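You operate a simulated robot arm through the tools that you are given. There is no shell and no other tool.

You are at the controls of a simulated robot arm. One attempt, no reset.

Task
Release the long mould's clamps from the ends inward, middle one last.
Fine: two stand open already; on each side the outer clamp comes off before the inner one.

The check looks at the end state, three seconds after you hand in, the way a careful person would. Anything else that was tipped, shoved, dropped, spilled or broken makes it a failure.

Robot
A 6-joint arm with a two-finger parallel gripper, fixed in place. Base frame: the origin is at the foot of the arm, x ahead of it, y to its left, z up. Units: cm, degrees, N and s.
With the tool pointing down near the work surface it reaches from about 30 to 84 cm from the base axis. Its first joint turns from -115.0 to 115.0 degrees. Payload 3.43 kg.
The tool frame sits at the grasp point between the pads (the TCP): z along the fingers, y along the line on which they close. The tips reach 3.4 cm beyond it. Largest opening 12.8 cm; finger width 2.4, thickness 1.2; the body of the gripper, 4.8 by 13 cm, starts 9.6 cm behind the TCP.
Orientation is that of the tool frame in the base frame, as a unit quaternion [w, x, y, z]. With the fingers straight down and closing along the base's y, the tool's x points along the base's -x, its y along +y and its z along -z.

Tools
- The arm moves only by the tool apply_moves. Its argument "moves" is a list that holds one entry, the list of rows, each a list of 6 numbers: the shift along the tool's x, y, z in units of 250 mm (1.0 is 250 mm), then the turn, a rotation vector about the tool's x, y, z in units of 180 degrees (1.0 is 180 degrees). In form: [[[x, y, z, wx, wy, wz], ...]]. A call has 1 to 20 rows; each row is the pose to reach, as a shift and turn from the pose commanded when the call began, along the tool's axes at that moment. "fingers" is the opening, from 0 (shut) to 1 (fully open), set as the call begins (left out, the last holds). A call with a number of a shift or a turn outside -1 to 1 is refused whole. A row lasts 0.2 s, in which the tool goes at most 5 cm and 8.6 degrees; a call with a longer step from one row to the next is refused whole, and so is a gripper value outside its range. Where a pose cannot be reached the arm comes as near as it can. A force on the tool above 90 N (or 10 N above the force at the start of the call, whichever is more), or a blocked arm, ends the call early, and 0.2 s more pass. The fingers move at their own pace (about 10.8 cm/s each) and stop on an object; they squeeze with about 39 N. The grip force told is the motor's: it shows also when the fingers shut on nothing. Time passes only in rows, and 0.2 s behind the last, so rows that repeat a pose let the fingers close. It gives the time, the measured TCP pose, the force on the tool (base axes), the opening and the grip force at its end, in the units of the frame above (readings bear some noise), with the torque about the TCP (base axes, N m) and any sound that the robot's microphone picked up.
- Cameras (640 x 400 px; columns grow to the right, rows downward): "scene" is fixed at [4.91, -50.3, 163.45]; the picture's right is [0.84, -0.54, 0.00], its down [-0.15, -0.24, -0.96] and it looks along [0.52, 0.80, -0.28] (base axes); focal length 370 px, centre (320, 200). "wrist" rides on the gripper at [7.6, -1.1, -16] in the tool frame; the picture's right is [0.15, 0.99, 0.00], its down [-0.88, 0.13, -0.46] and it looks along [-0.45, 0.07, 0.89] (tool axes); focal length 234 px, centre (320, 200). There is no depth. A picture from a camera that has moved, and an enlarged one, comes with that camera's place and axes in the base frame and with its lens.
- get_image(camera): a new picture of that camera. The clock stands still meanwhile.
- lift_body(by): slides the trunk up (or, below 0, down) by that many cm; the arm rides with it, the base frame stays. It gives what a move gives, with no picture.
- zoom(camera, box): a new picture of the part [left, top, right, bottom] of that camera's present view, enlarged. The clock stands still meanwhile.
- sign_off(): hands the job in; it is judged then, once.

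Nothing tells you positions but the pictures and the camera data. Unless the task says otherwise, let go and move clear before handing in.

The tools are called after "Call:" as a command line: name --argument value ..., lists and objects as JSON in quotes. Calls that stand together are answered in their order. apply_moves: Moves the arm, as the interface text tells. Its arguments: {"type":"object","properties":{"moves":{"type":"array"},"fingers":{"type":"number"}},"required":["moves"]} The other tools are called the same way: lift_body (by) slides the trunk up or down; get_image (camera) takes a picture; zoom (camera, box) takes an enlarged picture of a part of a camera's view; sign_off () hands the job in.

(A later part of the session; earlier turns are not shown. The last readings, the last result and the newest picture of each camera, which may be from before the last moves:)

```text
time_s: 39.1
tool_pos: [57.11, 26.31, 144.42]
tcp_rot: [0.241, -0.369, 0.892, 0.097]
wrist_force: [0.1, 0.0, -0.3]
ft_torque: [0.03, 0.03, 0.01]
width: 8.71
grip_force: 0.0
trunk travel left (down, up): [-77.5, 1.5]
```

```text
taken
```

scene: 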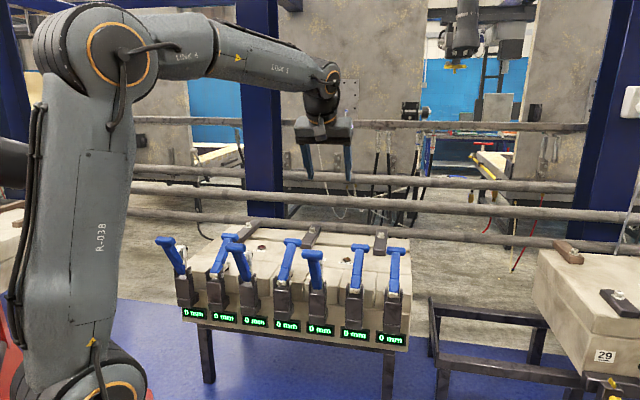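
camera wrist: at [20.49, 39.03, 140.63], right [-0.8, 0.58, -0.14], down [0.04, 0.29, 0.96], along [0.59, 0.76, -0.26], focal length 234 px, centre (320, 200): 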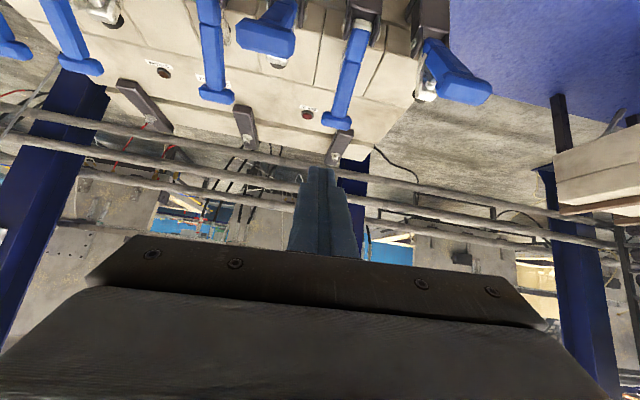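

Call:
apply_moves --moves '[[[-0.013, -0.093, 0.1, 0, -0.0055, 0], [-0.026, -0.186, 0.2, 0, -0.011, 0], [-0.039, -0.279, 0.3, 0, -0.0166, 0], [-0.052, -0.372, 0.4, 0, -0.0222, 0], [-0.065, -0.465, 0.5, 0, -0.0277, 0], [-0.078, -0.558, 0.6, 0, -0.0333, 0], [-0.091, -0.651, 0.7, 0, -0.0388, 0], [-0.104, -0.744, 0.804, 0, -0.0444, 0], [-0.104, -0.744, 0.804, 0, -0.0444, 0]]]'

Call:
get_image --camera "wrist"

Call:
get_image --camera "scene"

Call:
zoom --camera "scene" --box '[340, 220, 440, 290]'

```text
time_s: 41.1
tool_pos: [79.15, 21.84, 128.43]
tcp_rot: [0.303, -0.361, 0.873, 0.122]
wrist_force: [-0.6, -0.6, 0.0]
ft_torque: [0.01, 0.0, -0.01]
width: 8.7
grip_force: 0.0
trunk travel left (down, up): [-77.5, 1.5]
```

```text
taken
camera wrist: at [68.6, 9.98, 136.23], right [-0.78, 0.62, -0.1], down [0.2, 0.39, 0.9], along [0.6, 0.68, -0.42], focal length 234 px, centre (320, 200)
```

wrist: 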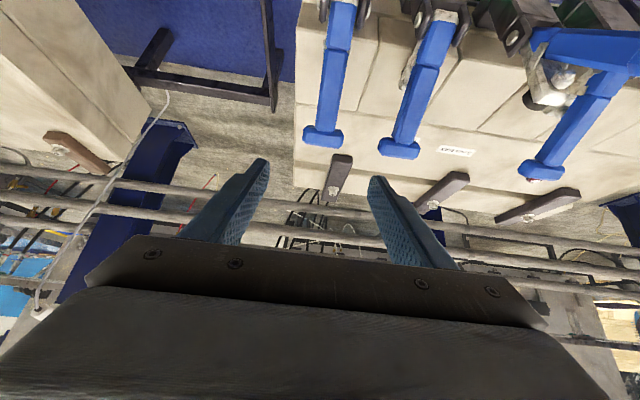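

```text
taken
```

scene: 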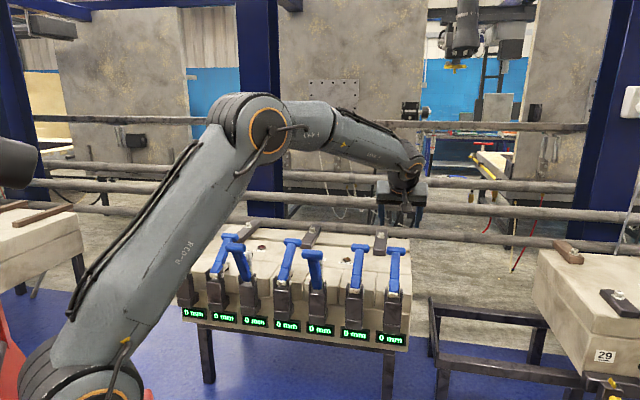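

```text
5.71 times, centred on (390, 255) of scene
camera zoom: at [4.91, -50.3, 163.45], right [0.84, -0.54, 0.0], down [-0.15, -0.24, -0.96], along [0.52, 0.8, -0.28], focal length 2111 px, centre (-80, -114)
```

zoom: 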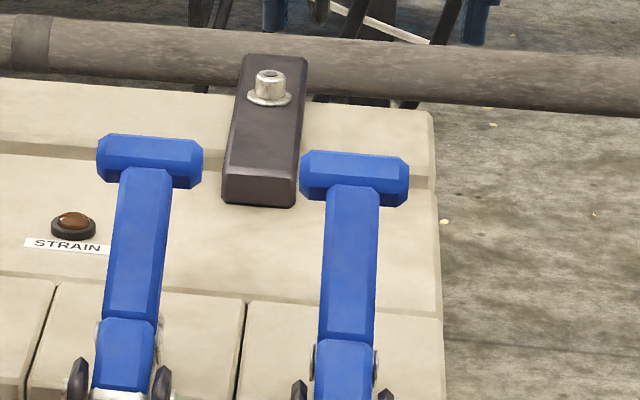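

Clamp 7's T-grip triangulates to about (87.9, 30.75, 112.4), directly ahead of the fingers. I'll advance to 6 cm short.

Call:
apply_moves --moves '[[[0.001, 0.002, 0.15, 0, 0, 0], [0.002, 0.003, 0.3, 0, 0, 0], [0.003, 0.004, 0.44, 0, 0, 0], [0.004, 0.004, 0.572, 0, 0, 0], [0.004, 0.004, 0.572, 0, 0, 0]]]'

Call:
get_image --camera "wrist"

Call:
zoom --camera "scene" --box '[340, 200, 440, 290]'

```text
time_s: 42.3
tool_pos: [85.25, 27.96, 117.0]
tcp_rot: [0.302, -0.362, 0.873, 0.122]
wrist_force: [0.3, 0.5, -0.4]
ft_torque: [0.03, -0.03, 0.0]
width: 8.69
grip_force: 0.1
trunk travel left (down, up): [-77.5, 1.5]
```

```text
taken
camera wrist: at [74.78, 16.15, 124.95], right [-0.78, 0.62, -0.1], down [0.2, 0.39, 0.9], along [0.6, 0.68, -0.42], focal length 234 px, centre (320, 200)
```

wrist: 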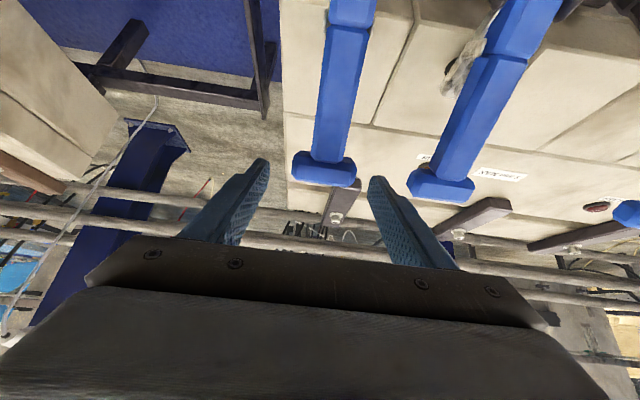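

```text
4.44 times, centred on (390, 245) of scene
camera zoom: at [4.91, -50.3, 163.45], right [0.84, -0.54, 0.0], down [-0.15, -0.24, -0.96], along [0.52, 0.8, -0.28], focal length 1642 px, centre (9, 0)
```

zoom: 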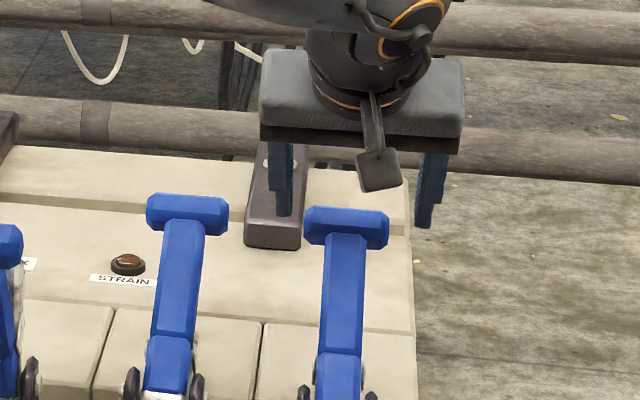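

Call:
apply_moves --moves '[[[-0.002, 0.004, 0.09, 0, 0, 0], [-0.004, 0.008, 0.17, 0, 0, 0], [-0.006, 0.008, 0.24, 0, 0, 0], [-0.006, 0.008, 0.24, 0, 0, 0]]]'

Call:
get_image --camera "wrist"

```text
time_s: 43.3
tool_pos: [87.73, 30.71, 112.34]
tcp_rot: [0.302, -0.361, 0.874, 0.121]
wrist_force: [0.6, -0.7, -0.3]
ft_torque: [-0.01, -0.01, 0.01]
width: 8.68
grip_force: 0.0
trunk travel left (down, up): [-77.5, 1.5]
```

```text
taken
camera wrist: at [77.37, 18.95, 120.3], right [-0.78, 0.62, -0.1], down [0.2, 0.39, 0.9], along [0.6, 0.68, -0.42], focal length 234 px, centre (320, 200)
```

wrist: 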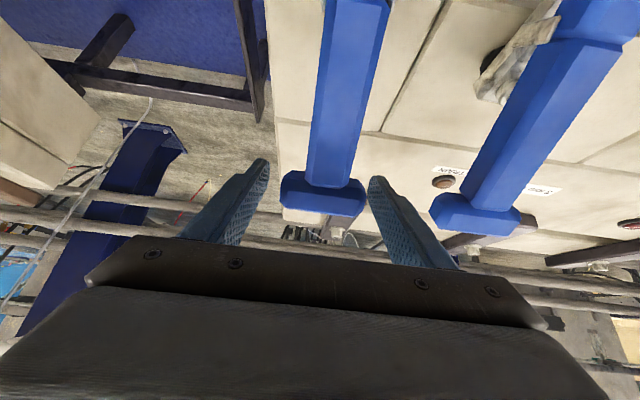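

T-grip is centred. Closing on clamp 7's T-grip.

Call:
apply_moves --moves '[[[0, 0, 0, 0, 0, 0], [0, 0, 0, 0, 0, 0], [0, 0, 0, 0, 0, 0], [0, 0, 0, 0, 0, 0]]]' --fingers 0

Call:
apply_moves --moves '[[[-0.002, 0, -0.0615, 0, 0.006, 0], [0.002, 0, -0.1276, 0, 0.013, 0], [0.0133, 0, -0.193, 0, 0.0196, 0], [0.031, 0, -0.2564, 0, 0.026, 0], [0.0556, 0, -0.3182, 0, 0.033, 0]]]'

Call:
get_image --camera "wrist"

Call:
zoom --camera "scene" --box '[280, 190, 430, 350]'

```text
time_s: 44.3
tool_pos: [87.63, 30.96, 112.39]
tcp_rot: [0.301, -0.362, 0.874, 0.123]
wrist_force: [-12.1, 10.6, 0.2]
ft_torque: [1.1, 0.97, 0.97]
width: 6.17
grip_force: 45.1
trunk travel left (down, up): [-77.5, 1.5]
```

```text
time_s: 45.5
tool_pos: [83.38, 26.73, 117.96]
tcp_rot: [0.257, -0.367, 0.888, 0.102]
wrist_force: [-13.6, 24.2, 0.8]
ft_torque: [1.66, -0.04, -0.73]
width: 6.18
grip_force: 45.2
trunk travel left (down, up): [-77.5, 1.5]
```

```text
taken
camera wrist: at [73.61, 15.49, 127.42], right [-0.79, 0.61, -0.08], down [0.26, 0.45, 0.85], along [0.56, 0.65, -0.52], focal length 234 px, centre (320, 200)
```

wrist: 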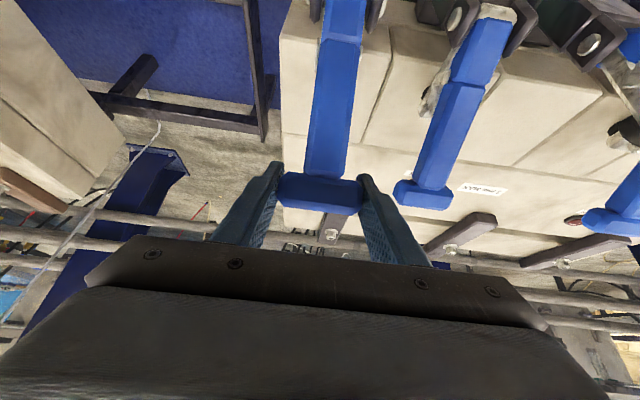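

```text
2.50 times, centred on (355, 270) of scene
camera zoom: at [4.91, -50.3, 163.45], right [0.84, -0.54, 0.0], down [-0.15, -0.24, -0.96], along [0.52, 0.8, -0.28], focal length 924 px, centre (232, 25)
```

zoom: 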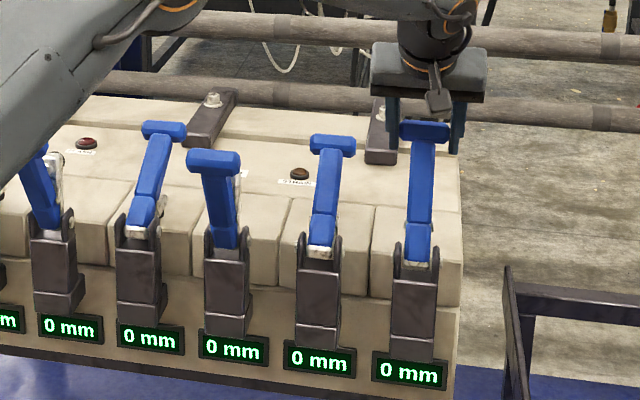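

Clamp 7's handle follows smoothly with low forces. Continuing the arc past vertical.

Call:
apply_moves --moves '[[[0.0366, 0.002, -0.055, 0, 0.0067, 0], [0.0787, 0.004, -0.1059, 0, 0.0133, 0], [0.1259, 0.004, -0.1524, 0, 0.02, 0], [0.1776, 0.004, -0.1933, 0, 0.0267, 0], [0.2336, 0.004, -0.2289, 0, 0.0333, 0]]]'

Call:
zoom --camera "scene" --box '[280, 190, 430, 350]'

```text
time_s: 46.7
tool_pos: [77.78, 21.15, 119.67]
tcp_rot: [0.21, -0.372, 0.901, 0.081]
wrist_force: [-5.1, 15.7, 9.0]
ft_torque: [2.1, 0.17, -0.03]
width: 6.2
grip_force: 44.9
trunk travel left (down, up): [-77.5, 1.5]
```

```text
2.50 times, centred on (355, 270) of scene
camera zoom: at [4.91, -50.3, 163.45], right [0.84, -0.54, 0.0], down [-0.15, -0.24, -0.96], along [0.52, 0.8, -0.28], focal length 924 px, centre (232, 25)
```

zoom: 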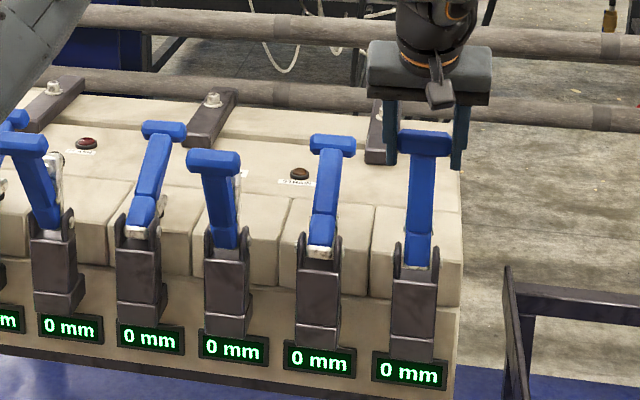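

Call:
apply_moves --moves '[[[0.0618, 0, -0.0231, 0, 0.0067, 0], [0.1261, 0, -0.0394, 0, 0.0133, 0], [0.1914, 0, -0.049, 0, 0.02, 0], [0.2356, 0, -0.0518, 0, 0.0244, 0]]]'

Call:
zoom --camera "scene" --box '[280, 190, 430, 350]'

Call:
get_image --camera "wrist"

```text
time_s: 47.7
tool_pos: [73.51, 16.87, 118.15]
tcp_rot: [0.176, -0.375, 0.908, 0.069]
wrist_force: [-3.8, 8.6, 10.7]
ft_torque: [2.12, 0.04, 0.08]
width: 6.19
grip_force: 45.5
trunk travel left (down, up): [-77.5, 1.5]
```

```text
2.50 times, centred on (355, 270) of scene
camera zoom: at [4.91, -50.3, 163.45], right [0.84, -0.54, 0.0], down [-0.15, -0.24, -0.96], along [0.52, 0.8, -0.28], focal length 924 px, centre (232, 25)
```

zoom: 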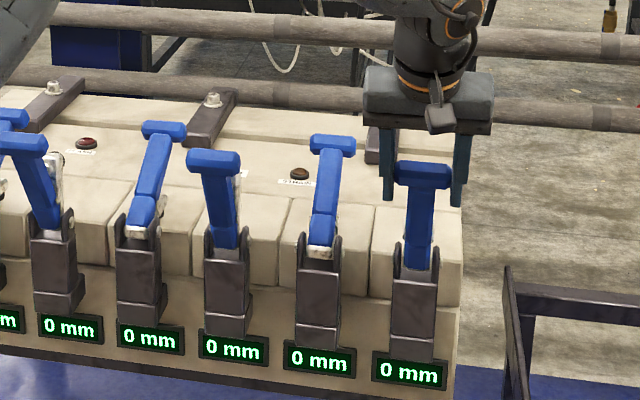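

```text
taken
camera wrist: at [65.13, 7.03, 130.12], right [-0.79, 0.61, -0.06], down [0.37, 0.55, 0.75], along [0.49, 0.57, -0.66], focal length 234 px, centre (320, 200)
```

wrist: 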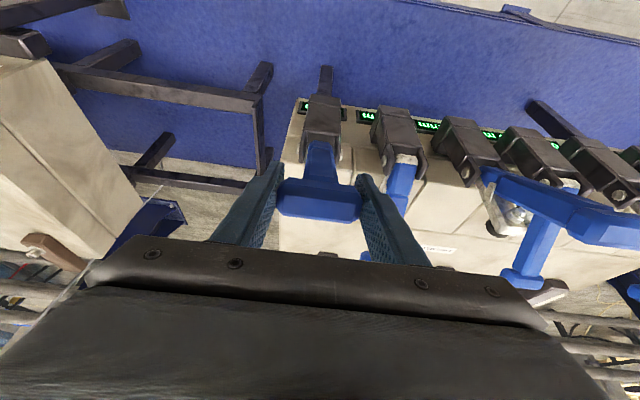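

Clamp 7 is at the same tilt as the other open ones. I'll nudge it another centimetre to feel for the end stop.

Call:
apply_moves --moves '[[[0.02, 0, 0.001, 0, 0, 0], [0.04, 0, 0.002, 0, 0, 0], [0.04, 0, 0.002, 0, 0, 0]]]'

Call:
zoom --camera "scene" --box '[280, 190, 430, 350]'

```text
time_s: 48.5
tool_pos: [73.0, 16.23, 117.63]
tcp_rot: [0.176, -0.375, 0.907, 0.07]
wrist_force: [0.9, 9.9, 4.8]
ft_torque: [0.84, -0.38, -0.66]
width: 6.2
grip_force: 45.0
trunk travel left (down, up): [-77.5, 1.5]
```

```text
2.50 times, centred on (355, 270) of scene
camera zoom: at [4.91, -50.3, 163.45], right [0.84, -0.54, 0.0], down [-0.15, -0.24, -0.96], along [0.52, 0.8, -0.28], focal length 924 px, centre (232, 25)
```

zoom: 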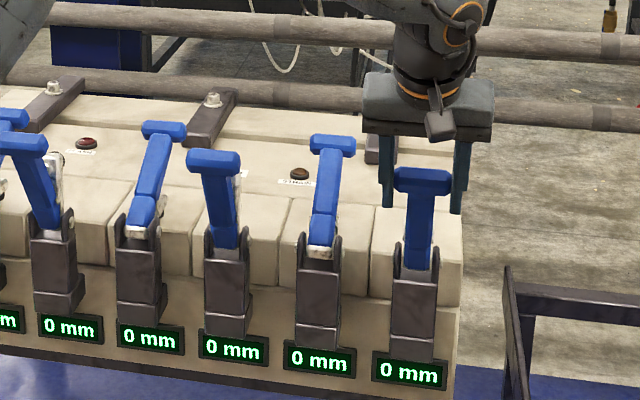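

Now I'll release clamp 7's grip and back straight up along the tool axis.

Call:
apply_moves --moves '[[[0, 0, 0, 0, 0, 0], [0, 0, 0, 0, 0, 0], [0, 0, 0, 0, 0, 0], [0, 0, -0.08, 0, 0, 0], [0, 0, -0.2, 0, 0, 0], [0, 0, -0.36, 0, 0, 0], [0, 0, -0.52, 0, 0, 0], [0, 0, -0.68, 0, 0, 0], [0, 0, -0.68, 0, 0, 0]]]' --fingers 0.68

Call:
get_image --camera "scene"

Call:
zoom --camera "scene" --box '[160, 210, 420, 372]'

Call:
get_image --camera "wrist"

```text
time_s: 50.5
tool_pos: [68.36, 11.89, 133.58]
tcp_rot: [0.176, -0.375, 0.907, 0.069]
wrist_force: [0.4, -0.9, -0.3]
ft_torque: [0.01, -0.01, 0.0]
width: 8.7
grip_force: 0.1
trunk travel left (down, up): [-77.5, 1.5]
```

```text
taken
```

scene: 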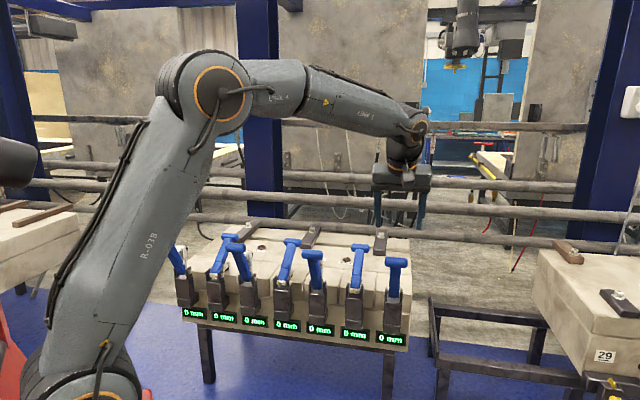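

```text
2.46 times, centred on (290, 291) of scene
camera zoom: at [4.91, -50.3, 163.45], right [0.84, -0.54, 0.0], down [-0.15, -0.24, -0.96], along [0.52, 0.8, -0.28], focal length 910 px, centre (394, -24)
```

zoom: 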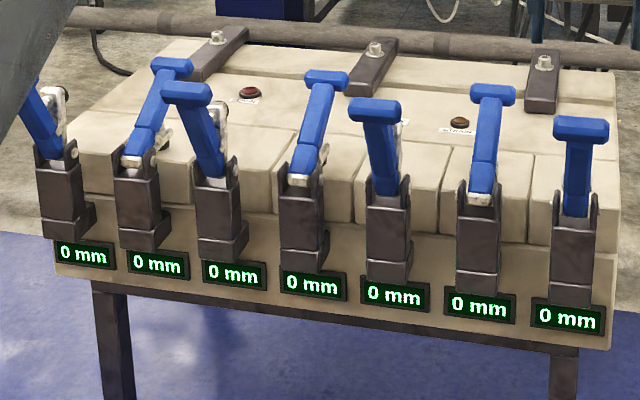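

```text
taken
camera wrist: at [60.03, 2.06, 145.57], right [-0.79, 0.61, -0.06], down [0.37, 0.55, 0.75], along [0.49, 0.57, -0.66], focal length 234 px, centre (320, 200)
```

wrist: 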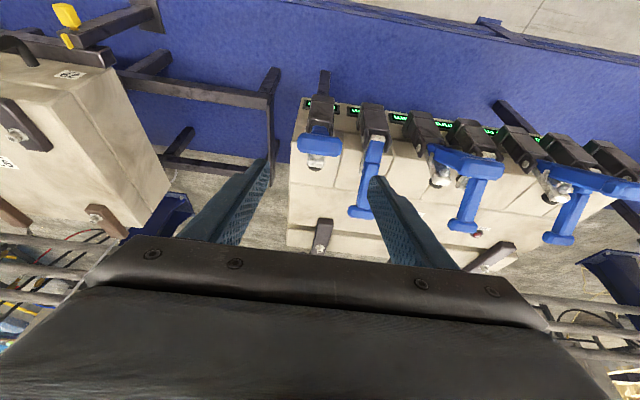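

Clamp 7 is open and stays. Next is clamp 6; I'll move to its standoff.

Call:
apply_moves --moves '[[[-0.082, 0.075, 0.068, 0, -0.013, 0], [-0.163, 0.151, 0.136, 0, -0.026, 0], [-0.245, 0.226, 0.204, 0, -0.0389, 0], [-0.327, 0.301, 0.272, 0, -0.0519, 0], [-0.408, 0.377, 0.34, 0, -0.0648, 0], [-0.49, 0.452, 0.408, 0, -0.0778, 0], [-0.49, 0.452, 0.408, 0, -0.0778, 0]]]'

Call:
get_image --camera "wrist"

Call:
zoom --camera "scene" --box '[300, 190, 420, 290]'

```text
time_s: 52.1
tool_pos: [71.3, 30.59, 128.59]
tcp_rot: [0.285, -0.363, 0.88, 0.114]
wrist_force: [0.0, -0.4, 0.0]
ft_torque: [-0.02, -0.06, 0.01]
width: 8.7
grip_force: 0.0
trunk travel left (down, up): [-77.5, 1.5]
```

```text
taken
camera wrist: at [61.12, 18.94, 137.02], right [-0.78, 0.62, -0.09], down [0.22, 0.41, 0.88], along [0.58, 0.67, -0.46], focal length 234 px, centre (320, 200)
```

wrist: 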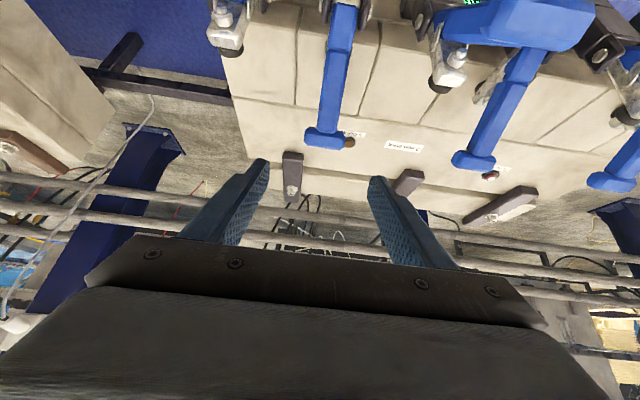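

```text
4.00 times, centred on (360, 240) of scene
camera zoom: at [4.91, -50.3, 163.45], right [0.84, -0.54, 0.0], down [-0.15, -0.24, -0.96], along [0.52, 0.8, -0.28], focal length 1478 px, centre (160, 40)
```

zoom: 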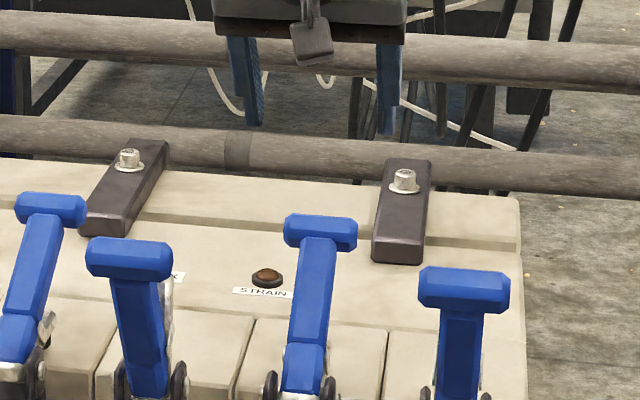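

Call:
apply_moves --moves '[[[0.002, 0.004, 0.14, 0, 0, 0], [0.004, 0.008, 0.28, 0, 0, 0], [0.005, 0.012, 0.42, 0, 0, 0], [0.006, 0.012, 0.55, 0, 0, 0], [0.006, 0.012, 0.55, 0, 0, 0]]]'

Call:
get_image --camera "wrist"

Call:
zoom --camera "scene" --box '[300, 190, 420, 290]'

```text
time_s: 53.3
tool_pos: [76.66, 36.3, 117.22]
tcp_rot: [0.284, -0.363, 0.88, 0.114]
wrist_force: [-0.1, 0.0, -0.2]
ft_torque: [-0.03, 0.03, 0.01]
width: 8.69
grip_force: 0.0
trunk travel left (down, up): [-77.5, 1.5]
```

```text
taken
camera wrist: at [66.51, 24.64, 125.73], right [-0.78, 0.62, -0.09], down [0.22, 0.41, 0.88], along [0.58, 0.67, -0.46], focal length 234 px, centre (320, 200)
```

wrist: 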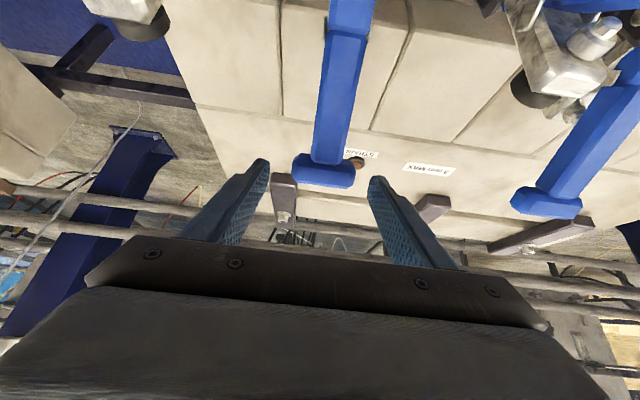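

```text
4.00 times, centred on (360, 240) of scene
camera zoom: at [4.91, -50.3, 163.45], right [0.84, -0.54, 0.0], down [-0.15, -0.24, -0.96], along [0.52, 0.8, -0.28], focal length 1478 px, centre (160, 40)
```

zoom: 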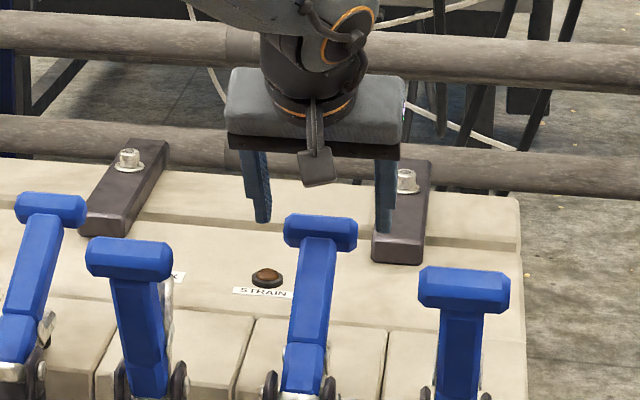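

Call:
apply_moves --moves '[[[-0.002, 0.004, 0.09, 0, 0, 0], [-0.004, 0.008, 0.17, 0, 0, 0], [-0.007, 0.008, 0.238, 0, 0, 0], [-0.007, 0.008, 0.238, 0, 0, 0]]]'

Call:
get_image --camera "wrist"

```text
time_s: 54.3
tool_pos: [79.2, 38.94, 112.56]
tcp_rot: [0.284, -0.364, 0.88, 0.114]
wrist_force: [0.4, 0.1, 0.1]
ft_torque: [-0.01, 0.01, 0.01]
width: 8.69
grip_force: 0.0
trunk travel left (down, up): [-77.5, 1.5]
```

```text
taken
camera wrist: at [68.99, 27.28, 121.1], right [-0.78, 0.62, -0.09], down [0.22, 0.41, 0.88], along [0.58, 0.67, -0.46], focal length 234 px, centre (320, 200)
```

wrist: 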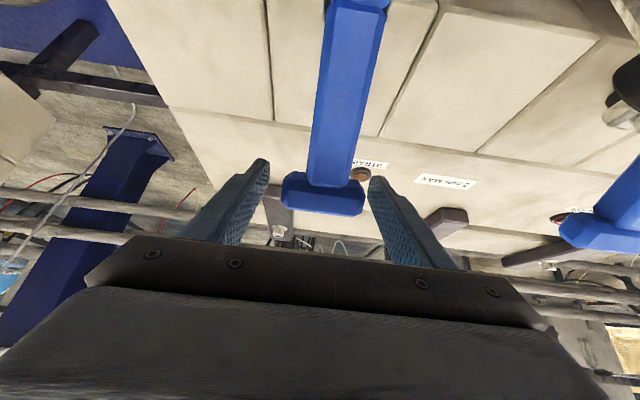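

Call:
apply_moves --moves '[[[0, 0, 0, 0, 0, 0], [0, 0, 0, 0, 0, 0], [0, 0, 0, 0, 0, 0], [0, 0, 0, 0, 0, 0]]]' --fingers 0

```text
time_s: 55.3
tool_pos: [79.01, 38.97, 112.53]
tcp_rot: [0.283, -0.364, 0.88, 0.114]
wrist_force: [-13.4, 15.3, 1.5]
ft_torque: [1.25, 1.33, 1.13]
width: 6.18
grip_force: 44.7
trunk travel left (down, up): [-77.5, 1.5]
```

The grip on clamp 6 is firm at 6.2 cm, same as before. I'll run the opening arc in one go with the force limit as a guard.

Call:
apply_moves --moves '[[[0.0005, 0, -0.0615, 0, 0.006, 0], [0.0077, 0, -0.1274, 0, 0.013, 0], [0.0216, 0.002, -0.1922, 0, 0.0196, 0], [0.0421, 0.002, -0.2548, 0, 0.026, 0], [0.0694, 0.003, -0.3154, 0, 0.033, 0], [0.1027, 0.004, -0.3725, 0, 0.0396, 0], [0.1417, 0.004, -0.4258, 0, 0.046, 0], [0.1861, 0.004, -0.475, 0, 0.053, 0], [0.2353, 0.004, -0.5189, 0, 0.0596, 0], [0.2891, 0.004, -0.5578, 0, 0.066, 0], [0.3463, 0.004, -0.5906, 0, 0.073, 0], [0.407, 0.004, -0.6172, 0, 0.0796, 0], [0.4699, 0.004, -0.6374, 0, 0.086, 0], [0.5131, 0.004, -0.6473, 0, 0.0907, 0], [0.5458, 0.004, -0.6526, 0, 0.094, 0]]]'

Call:
zoom --camera "scene" --box '[280, 190, 430, 350]'

Call:
get_image --camera "wrist"

```text
time_s: 58.5
tool_pos: [64.47, 24.46, 117.76]
tcp_rot: [0.152, -0.377, 0.912, 0.059]
wrist_force: [-2.2, 8.6, 8.0]
ft_torque: [1.79, -0.34, -0.24]
width: 6.15
grip_force: 45.2
trunk travel left (down, up): [-77.5, 1.5]
```

```text
2.50 times, centred on (355, 270) of scene
camera zoom: at [4.91, -50.3, 163.45], right [0.84, -0.54, 0.0], down [-0.15, -0.24, -0.96], along [0.52, 0.8, -0.28], focal length 924 px, centre (232, 25)
```

zoom: 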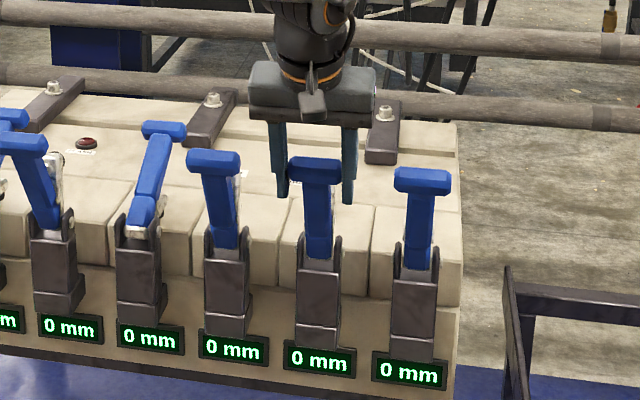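

```text
taken
camera wrist: at [56.43, 15.11, 130.45], right [-0.8, 0.6, -0.05], down [0.39, 0.58, 0.71], along [0.46, 0.55, -0.7], focal length 234 px, centre (320, 200)
```

wrist: 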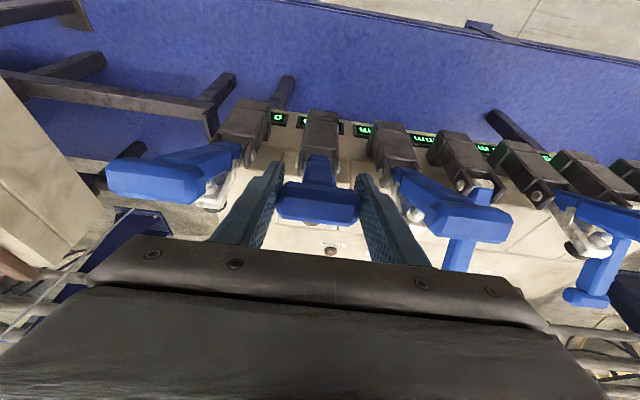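

Clamp 6 has reached the same open tilt. Releasing and backing up.

Call:
apply_moves --moves '[[[0, 0, 0, 0, 0, 0], [0, 0, 0, 0, 0, 0], [0, 0, 0, 0, 0, 0], [0, 0, -0.08, 0, 0, 0], [0, 0, -0.2, 0, 0, 0], [0, 0, -0.36, 0, 0, 0], [0, 0, -0.52, 0, 0, 0], [0, 0, -0.7, 0, 0, 0], [0, 0, -0.7, 0, 0, 0]]]' --fingers 0.68

Call:
zoom --camera "scene" --box '[160, 210, 420, 372]'

Call:
get_image --camera "wrist"

```text
time_s: 60.5
tool_pos: [60.37, 20.57, 134.41]
tcp_rot: [0.152, -0.376, 0.912, 0.06]
wrist_force: [-0.1, 0.5, -0.6]
ft_torque: [0.0, 0.0, -0.01]
width: 8.7
grip_force: 0.1
trunk travel left (down, up): [-77.5, 1.5]
```

```text
2.46 times, centred on (290, 291) of scene
camera zoom: at [4.91, -50.3, 163.45], right [0.84, -0.54, 0.0], down [-0.15, -0.24, -0.96], along [0.52, 0.8, -0.28], focal length 910 px, centre (394, -24)
```

zoom: 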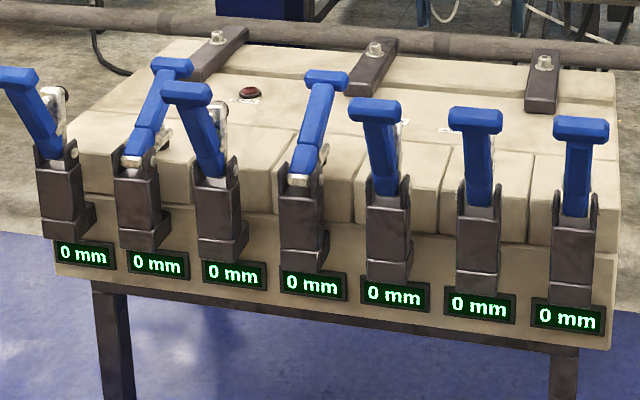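

```text
taken
camera wrist: at [52.28, 11.22, 147.13], right [-0.8, 0.6, -0.05], down [0.39, 0.58, 0.71], along [0.46, 0.55, -0.7], focal length 234 px, centre (320, 200)
```

wrist: 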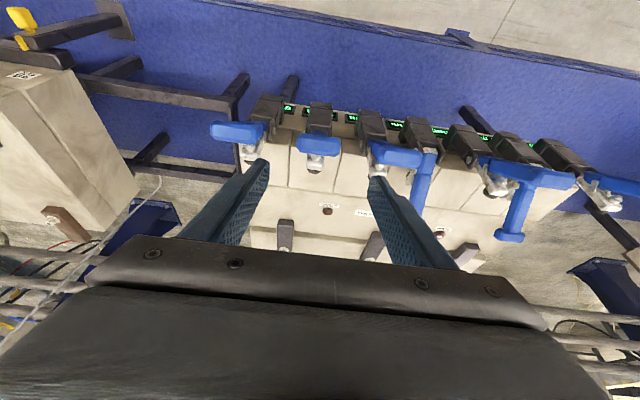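

Clamps 1, 3, 5, 6, 7 are open with all displays at 0 mm. Next is clamp 2 on the left; traversing high above the row.

Call:
apply_moves --moves '[[[0, 0.12, -0.01, 0, 0, 0], [0, 0.26, -0.02, 0, 0, 0], [0, 0.4, -0.03, 0, 0, 0], [0, 0.54, -0.04, 0, 0, 0], [0, 0.68, -0.05, 0, 0, 0], [0, 0.82, -0.06, 0, 0, 0], [0, 0.96, -0.06, 0, 0, 0], [0, 0.96, -0.06, 0, 0, 0]]]'

```text
time_s: 62.3
tool_pos: [42.97, 37.33, 135.48]
tcp_rot: [0.152, -0.376, 0.912, 0.058]
wrist_force: [-0.5, -0.6, 0.4]
ft_torque: [0.01, 0.0, 0.01]
width: 8.72
grip_force: 0.1
trunk travel left (down, up): [-77.5, 1.5]
```

Call:
apply_moves --moves '[[[-0.06, 0.117, 0.0565, 0, -0.0119, 0], [-0.12, 0.234, 0.113, 0, -0.0238, 0], [-0.18, 0.351, 0.1695, 0, -0.0356, 0], [-0.24, 0.468, 0.226, 0, -0.0475, 0], [-0.3, 0.585, 0.2825, 0, -0.0594, 0], [-0.36, 0.702, 0.339, 0, -0.0713, 0], [-0.42, 0.819, 0.3955, 0, -0.0831, 0], [-0.48, 0.936, 0.452, 0, -0.095, 0], [-0.48, 0.936, 0.452, 0, -0.095, 0]]]'

Call:
get_image --camera "wrist"

Call:
get_image --camera "scene"

Call:
zoom --camera "scene" --box '[150, 190, 270, 290]'

```text
time_s: 64.3
tool_pos: [37.38, 64.52, 128.68]
tcp_rot: [0.286, -0.364, 0.879, 0.115]
wrist_force: [0.1, -0.1, -0.4]
ft_torque: [0.01, 0.0, 0.0]
width: 8.67
grip_force: 0.0
trunk travel left (down, up): [-77.5, 1.5]
```

```text
taken
camera wrist: at [27.09, 52.84, 137.17], right [-0.78, 0.62, -0.09], down [0.22, 0.41, 0.88], along [0.58, 0.67, -0.46], focal length 234 px, centre (320, 200)
```

wrist: 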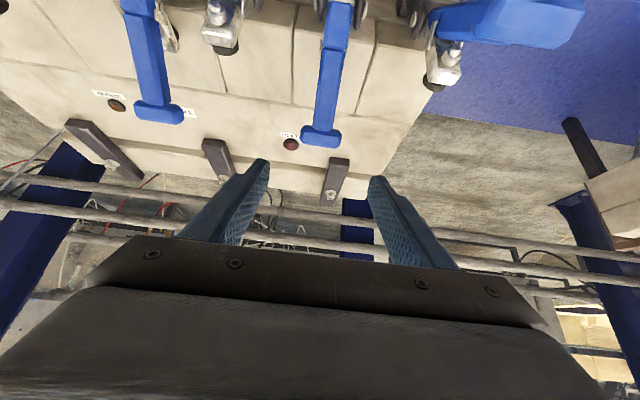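

```text
taken
```

scene: 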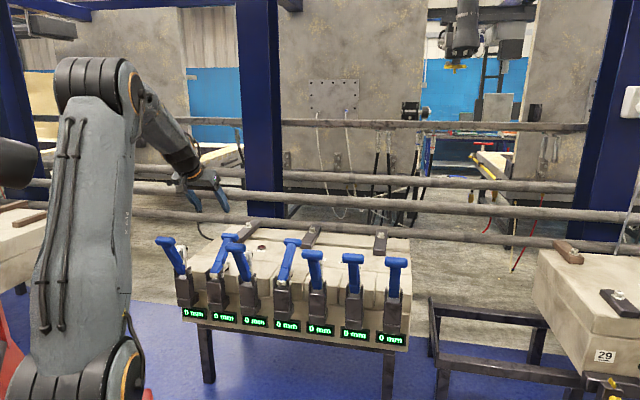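

```text
4.00 times, centred on (210, 240) of scene
camera zoom: at [4.91, -50.3, 163.45], right [0.84, -0.54, 0.0], down [-0.15, -0.24, -0.96], along [0.52, 0.8, -0.28], focal length 1478 px, centre (760, 40)
```

zoom: 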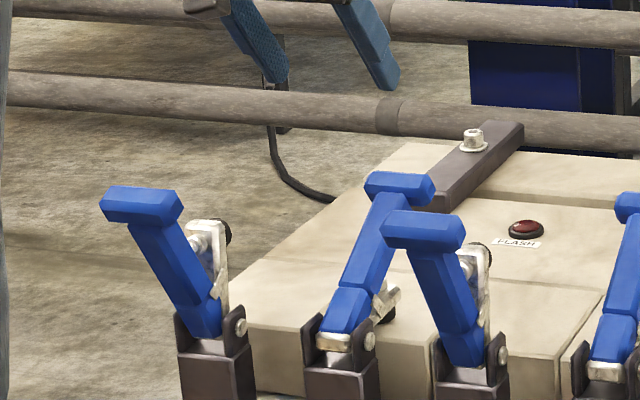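

Call:
apply_moves --moves '[[[0.002, 0, 0.14, 0, 0, 0], [0.004, 0, 0.28, 0, 0, 0], [0.006, 0, 0.42, 0, 0, 0], [0.007, 0, 0.556, 0, 0, 0], [0.007, 0, 0.556, 0, 0, 0]]]'

Call:
get_image --camera "wrist"

Call:
zoom --camera "scene" --box '[150, 190, 270, 290]'

```text
time_s: 65.5
tool_pos: [43.15, 70.09, 117.27]
tcp_rot: [0.285, -0.364, 0.879, 0.114]
wrist_force: [0.5, 0.8, -0.5]
ft_torque: [-0.02, 0.03, -0.02]
width: 8.73
grip_force: 0.1
trunk travel left (down, up): [-77.5, 1.5]
```

```text
taken
camera wrist: at [32.83, 58.44, 125.79], right [-0.78, 0.62, -0.09], down [0.22, 0.41, 0.88], along [0.58, 0.67, -0.46], focal length 234 px, centre (320, 200)
```

wrist: 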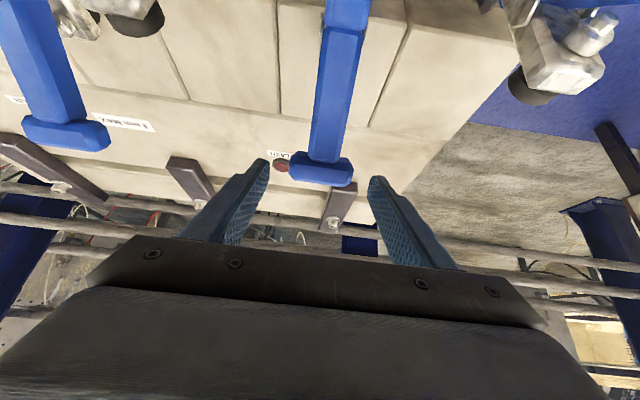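

```text
4.00 times, centred on (210, 240) of scene
camera zoom: at [4.91, -50.3, 163.45], right [0.84, -0.54, 0.0], down [-0.15, -0.24, -0.96], along [0.52, 0.8, -0.28], focal length 1478 px, centre (760, 40)
```

zoom: 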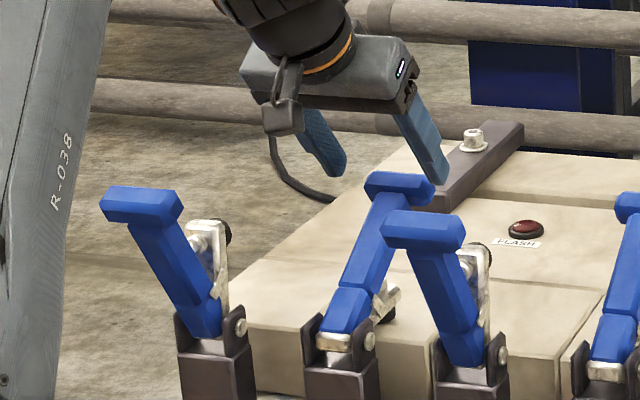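

Call:
apply_moves --moves '[[[0, 0.002, 0.09, 0, 0, 0], [0, 0.004, 0.17, 0, 0, 0], [-0.002, 0.004, 0.238, 0, 0, 0], [-0.002, 0.004, 0.238, 0, 0, 0]]]'

Call:
get_image --camera "wrist"

Call:
apply_moves --moves '[[[0, 0, 0, 0, 0, 0], [0, 0, 0, 0, 0, 0], [0, 0, 0, 0, 0, 0], [0, 0, 0, 0, 0, 0]]]' --fingers 0

Call:
get_image --camera "wrist"

```text
time_s: 66.5
tool_pos: [45.37, 72.7, 112.38]
tcp_rot: [0.286, -0.364, 0.879, 0.115]
wrist_force: [-0.8, -0.4, 0.6]
ft_torque: [0.03, 0.01, 0.02]
width: 8.7
grip_force: 0.0
trunk travel left (down, up): [-77.5, 1.5]
```

```text
taken
camera wrist: at [35.25, 60.92, 120.93], right [-0.78, 0.62, -0.09], down [0.22, 0.41, 0.88], along [0.58, 0.67, -0.46], focal length 234 px, centre (320, 200)
```

wrist: 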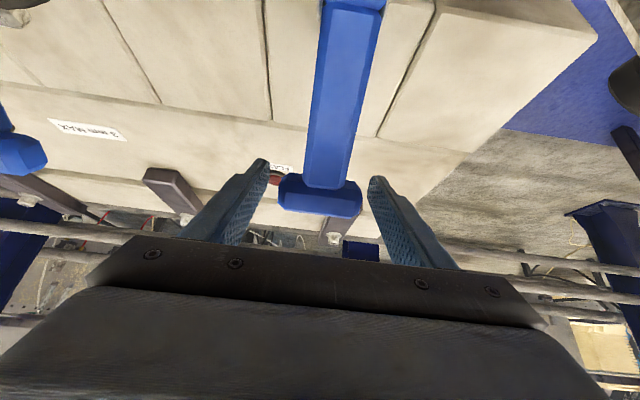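

```text
time_s: 67.5
tool_pos: [45.45, 72.67, 112.38]
tcp_rot: [0.286, -0.364, 0.879, 0.116]
wrist_force: [-1.0, 2.1, -0.7]
ft_torque: [0.8, 0.63, 0.54]
width: 6.18
grip_force: 45.2
trunk travel left (down, up): [-77.5, 1.5]
```

```text
taken
camera wrist: at [35.21, 60.92, 120.95], right [-0.78, 0.62, -0.09], down [0.22, 0.41, 0.88], along [0.58, 0.67, -0.46], focal length 234 px, centre (320, 200)
```

wrist: 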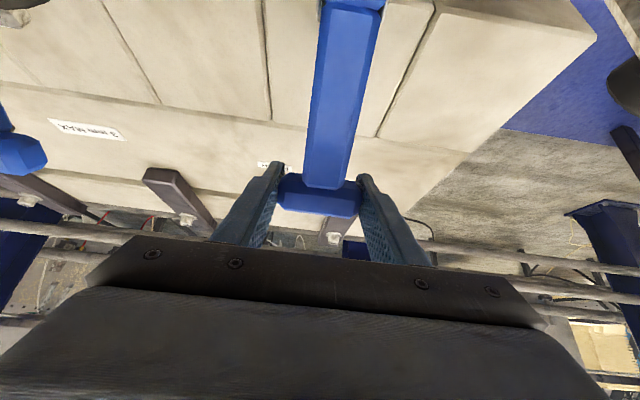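

Clamp 2's T-grip is held firmly. I'll pull it through the first part of the arc.

Call:
apply_moves --moves '[[[0.0005, 0, -0.0615, 0, 0.006, 0], [0.0077, 0, -0.1274, 0, 0.013, 0], [0.0216, 0, -0.1922, 0, 0.0196, 0], [0.0421, 0, -0.2548, 0, 0.026, 0], [0.0694, 0, -0.3154, 0, 0.033, 0], [0.1027, 0, -0.3725, 0, 0.0396, 0], [0.1417, 0, -0.4258, 0, 0.046, 0], [0.1861, 0, -0.475, 0, 0.053, 0]]]'

Call:
zoom --camera "scene" --box '[130, 190, 290, 340]'

```text
time_s: 69.3
tool_pos: [37.86, 65.04, 119.4]
tcp_rot: [0.212, -0.371, 0.9, 0.084]
wrist_force: [6.4, 4.5, -2.3]
ft_torque: [1.76, -0.09, -0.09]
width: 6.2
grip_force: 44.9
trunk travel left (down, up): [-77.5, 1.5]
```

```text
2.67 times, centred on (210, 265) of scene
camera zoom: at [4.91, -50.3, 163.45], right [0.84, -0.54, 0.0], down [-0.15, -0.24, -0.96], along [0.52, 0.8, -0.28], focal length 985 px, centre (613, 27)
```

zoom: 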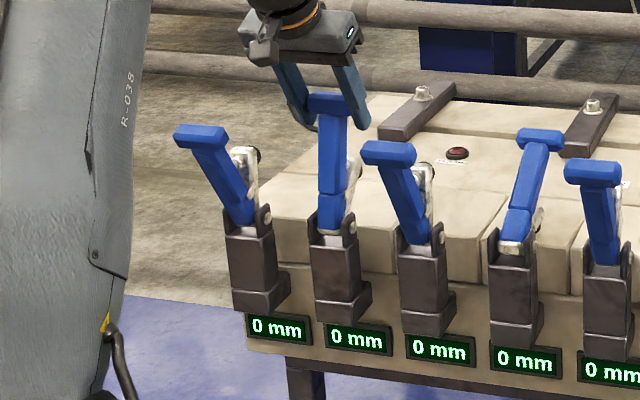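

Smooth and with low forces. Continuing to the open end position.

Call:
apply_moves --moves '[[[0.0557, 0, -0.0352, 0, 0.0067, 0], [0.1152, 0, -0.0648, 0, 0.0133, 0], [0.177, 0, -0.0878, 0, 0.02, 0], [0.2412, 0, -0.1041, 0, 0.0267, 0], [0.3066, 0, -0.1138, 0, 0.0333, 0], [0.3508, 0, -0.1165, 0, 0.0378, 0], [0.3839, 0, -0.1164, 0, 0.041, 0]]]'

Call:
zoom --camera "scene" --box '[130, 190, 290, 340]'

```text
time_s: 70.9
tool_pos: [30.88, 58.05, 117.81]
tcp_rot: [0.153, -0.376, 0.912, 0.06]
wrist_force: [8.8, -1.5, 8.6]
ft_torque: [1.75, -0.43, -0.22]
width: 6.2
grip_force: 44.8
trunk travel left (down, up): [-77.5, 1.5]
```

```text
2.67 times, centred on (210, 265) of scene
camera zoom: at [4.91, -50.3, 163.45], right [0.84, -0.54, 0.0], down [-0.15, -0.24, -0.96], along [0.52, 0.8, -0.28], focal length 985 px, centre (613, 27)
```

zoom: 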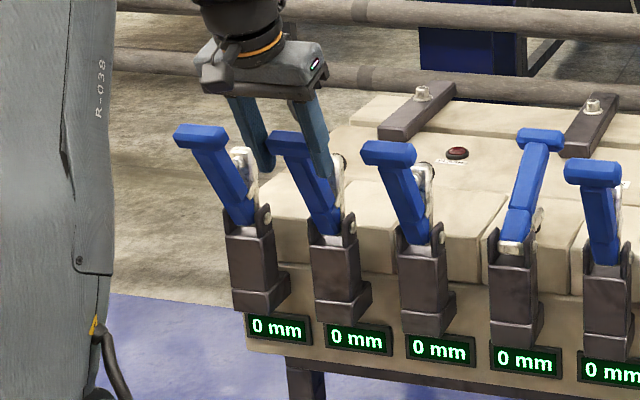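

Clamp 2 now matches its open neighbours. Releasing and backing up along the tool axis.

Call:
apply_moves --moves '[[[0, 0, 0, 0, 0, 0], [0, 0, 0, 0, 0, 0], [0, 0, 0, 0, 0, 0], [0, 0, -0.08, 0, 0, 0], [0, 0, -0.2, 0, 0, 0], [0, 0, -0.36, 0, 0, 0], [0, 0, -0.52, 0, 0, 0], [0, 0, -0.7, 0, 0, 0], [0, 0, -0.7, 0, 0, 0]]]' --fingers 0.68

Call:
zoom --camera "scene" --box '[160, 210, 420, 372]'

Call:
get_image --camera "wrist"

```text
time_s: 72.9
tool_pos: [26.61, 54.06, 134.35]
tcp_rot: [0.154, -0.377, 0.911, 0.061]
wrist_force: [0.4, -0.4, 0.4]
ft_torque: [0.0, 0.0, 0.0]
width: 8.68
grip_force: 0.0
trunk travel left (down, up): [-77.5, 1.5]
```

```text
2.46 times, centred on (290, 291) of scene
camera zoom: at [4.91, -50.3, 163.45], right [0.84, -0.54, 0.0], down [-0.15, -0.24, -0.96], along [0.52, 0.8, -0.28], focal length 910 px, centre (394, -24)
```

zoom: 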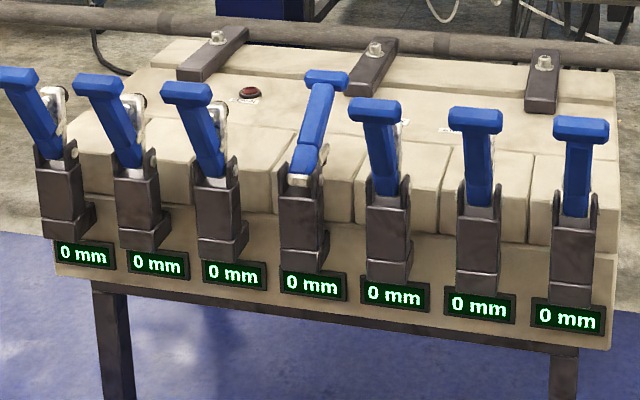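

```text
taken
camera wrist: at [18.64, 44.58, 147.03], right [-0.8, 0.6, -0.05], down [0.39, 0.58, 0.72], along [0.46, 0.55, -0.7], focal length 234 px, centre (320, 200)
```

wrist: 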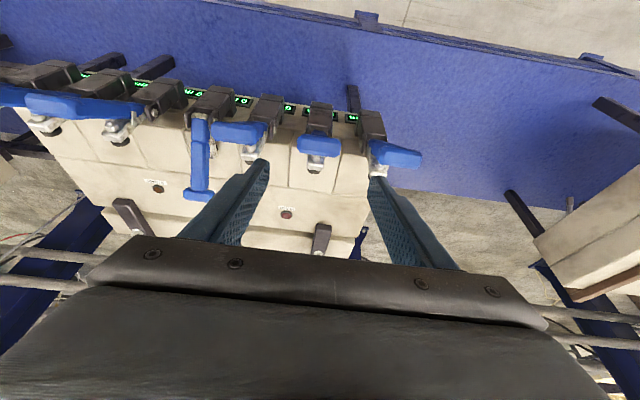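

Only the middle clamp 4 remains closed. Moving to its standoff.

Call:
apply_moves --moves '[[[-0.061, -0.12, 0.051, 0, -0.0118, 0], [-0.122, -0.24, 0.101, 0, -0.0236, 0], [-0.183, -0.36, 0.152, 0, -0.0354, 0], [-0.243, -0.48, 0.203, 0, -0.0472, 0], [-0.304, -0.6, 0.254, 0, -0.059, 0], [-0.365, -0.72, 0.305, 0, -0.0708, 0], [-0.426, -0.84, 0.355, 0, -0.0826, 0], [-0.487, -0.96, 0.406, 0, -0.0944, 0], [-0.487, -0.96, 0.406, 0, -0.0944, 0]]]'

Call:
get_image --camera "wrist"

Call:
zoom --camera "scene" --box '[220, 190, 360, 300]'

```text
time_s: 74.9
tool_pos: [54.3, 47.49, 128.72]
tcp_rot: [0.286, -0.363, 0.879, 0.115]
wrist_force: [0.2, -0.2, 0.1]
ft_torque: [-0.02, 0.01, 0.01]
width: 8.72
grip_force: 0.1
trunk travel left (down, up): [-77.5, 1.5]
```

```text
taken
camera wrist: at [44.11, 35.85, 137.2], right [-0.78, 0.62, -0.09], down [0.22, 0.41, 0.89], along [0.58, 0.67, -0.46], focal length 234 px, centre (320, 200)
```

wrist: 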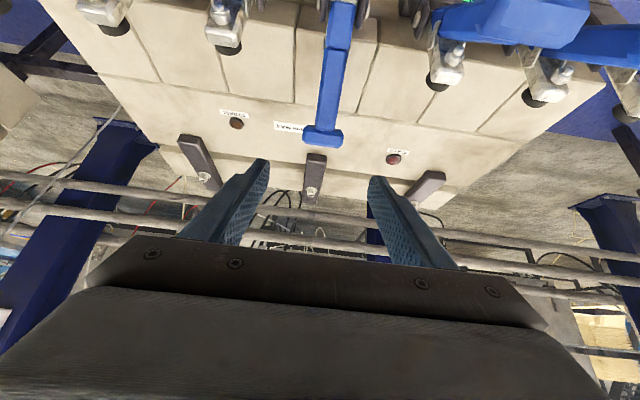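

```text
3.64 times, centred on (290, 245) of scene
camera zoom: at [4.91, -50.3, 163.45], right [0.84, -0.54, 0.0], down [-0.15, -0.24, -0.96], along [0.52, 0.8, -0.28], focal length 1344 px, centre (429, 36)
```

zoom: 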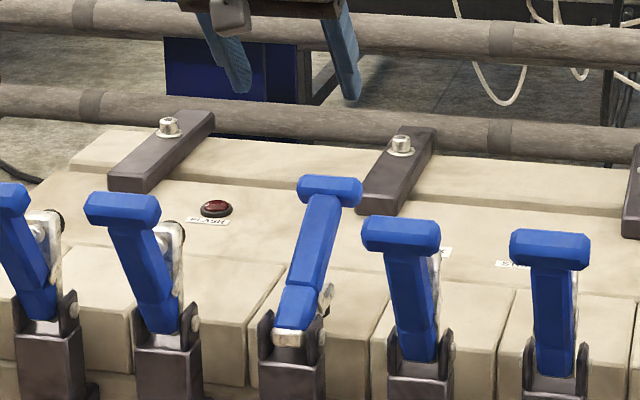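

Call:
apply_moves --moves '[[[0.002, 0.002, 0.14, 0, 0, 0], [0.004, 0.004, 0.28, 0, 0, 0], [0.006, 0.006, 0.42, 0, 0, 0], [0.007, 0.008, 0.556, 0, 0, 0], [0.007, 0.008, 0.556, 0, 0, 0]]]'

Call:
get_image --camera "wrist"

Call:
zoom --camera "scene" --box '[220, 190, 360, 300]'

```text
time_s: 76.1
tool_pos: [59.84, 53.35, 117.3]
tcp_rot: [0.285, -0.363, 0.879, 0.115]
wrist_force: [0.6, -0.2, -0.2]
ft_torque: [-0.02, -0.03, -0.01]
width: 8.68
grip_force: 0.1
trunk travel left (down, up): [-77.5, 1.5]
```

```text
taken
camera wrist: at [49.62, 41.62, 125.82], right [-0.78, 0.62, -0.09], down [0.22, 0.41, 0.89], along [0.58, 0.67, -0.46], focal length 234 px, centre (320, 200)
```

wrist: 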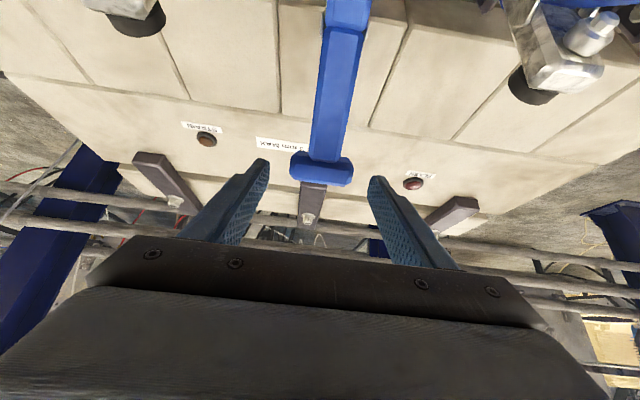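

```text
3.64 times, centred on (290, 245) of scene
camera zoom: at [4.91, -50.3, 163.45], right [0.84, -0.54, 0.0], down [-0.15, -0.24, -0.96], along [0.52, 0.8, -0.28], focal length 1344 px, centre (429, 36)
```

zoom: 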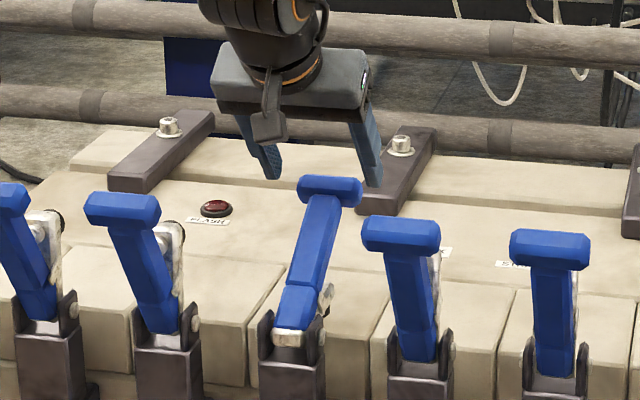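

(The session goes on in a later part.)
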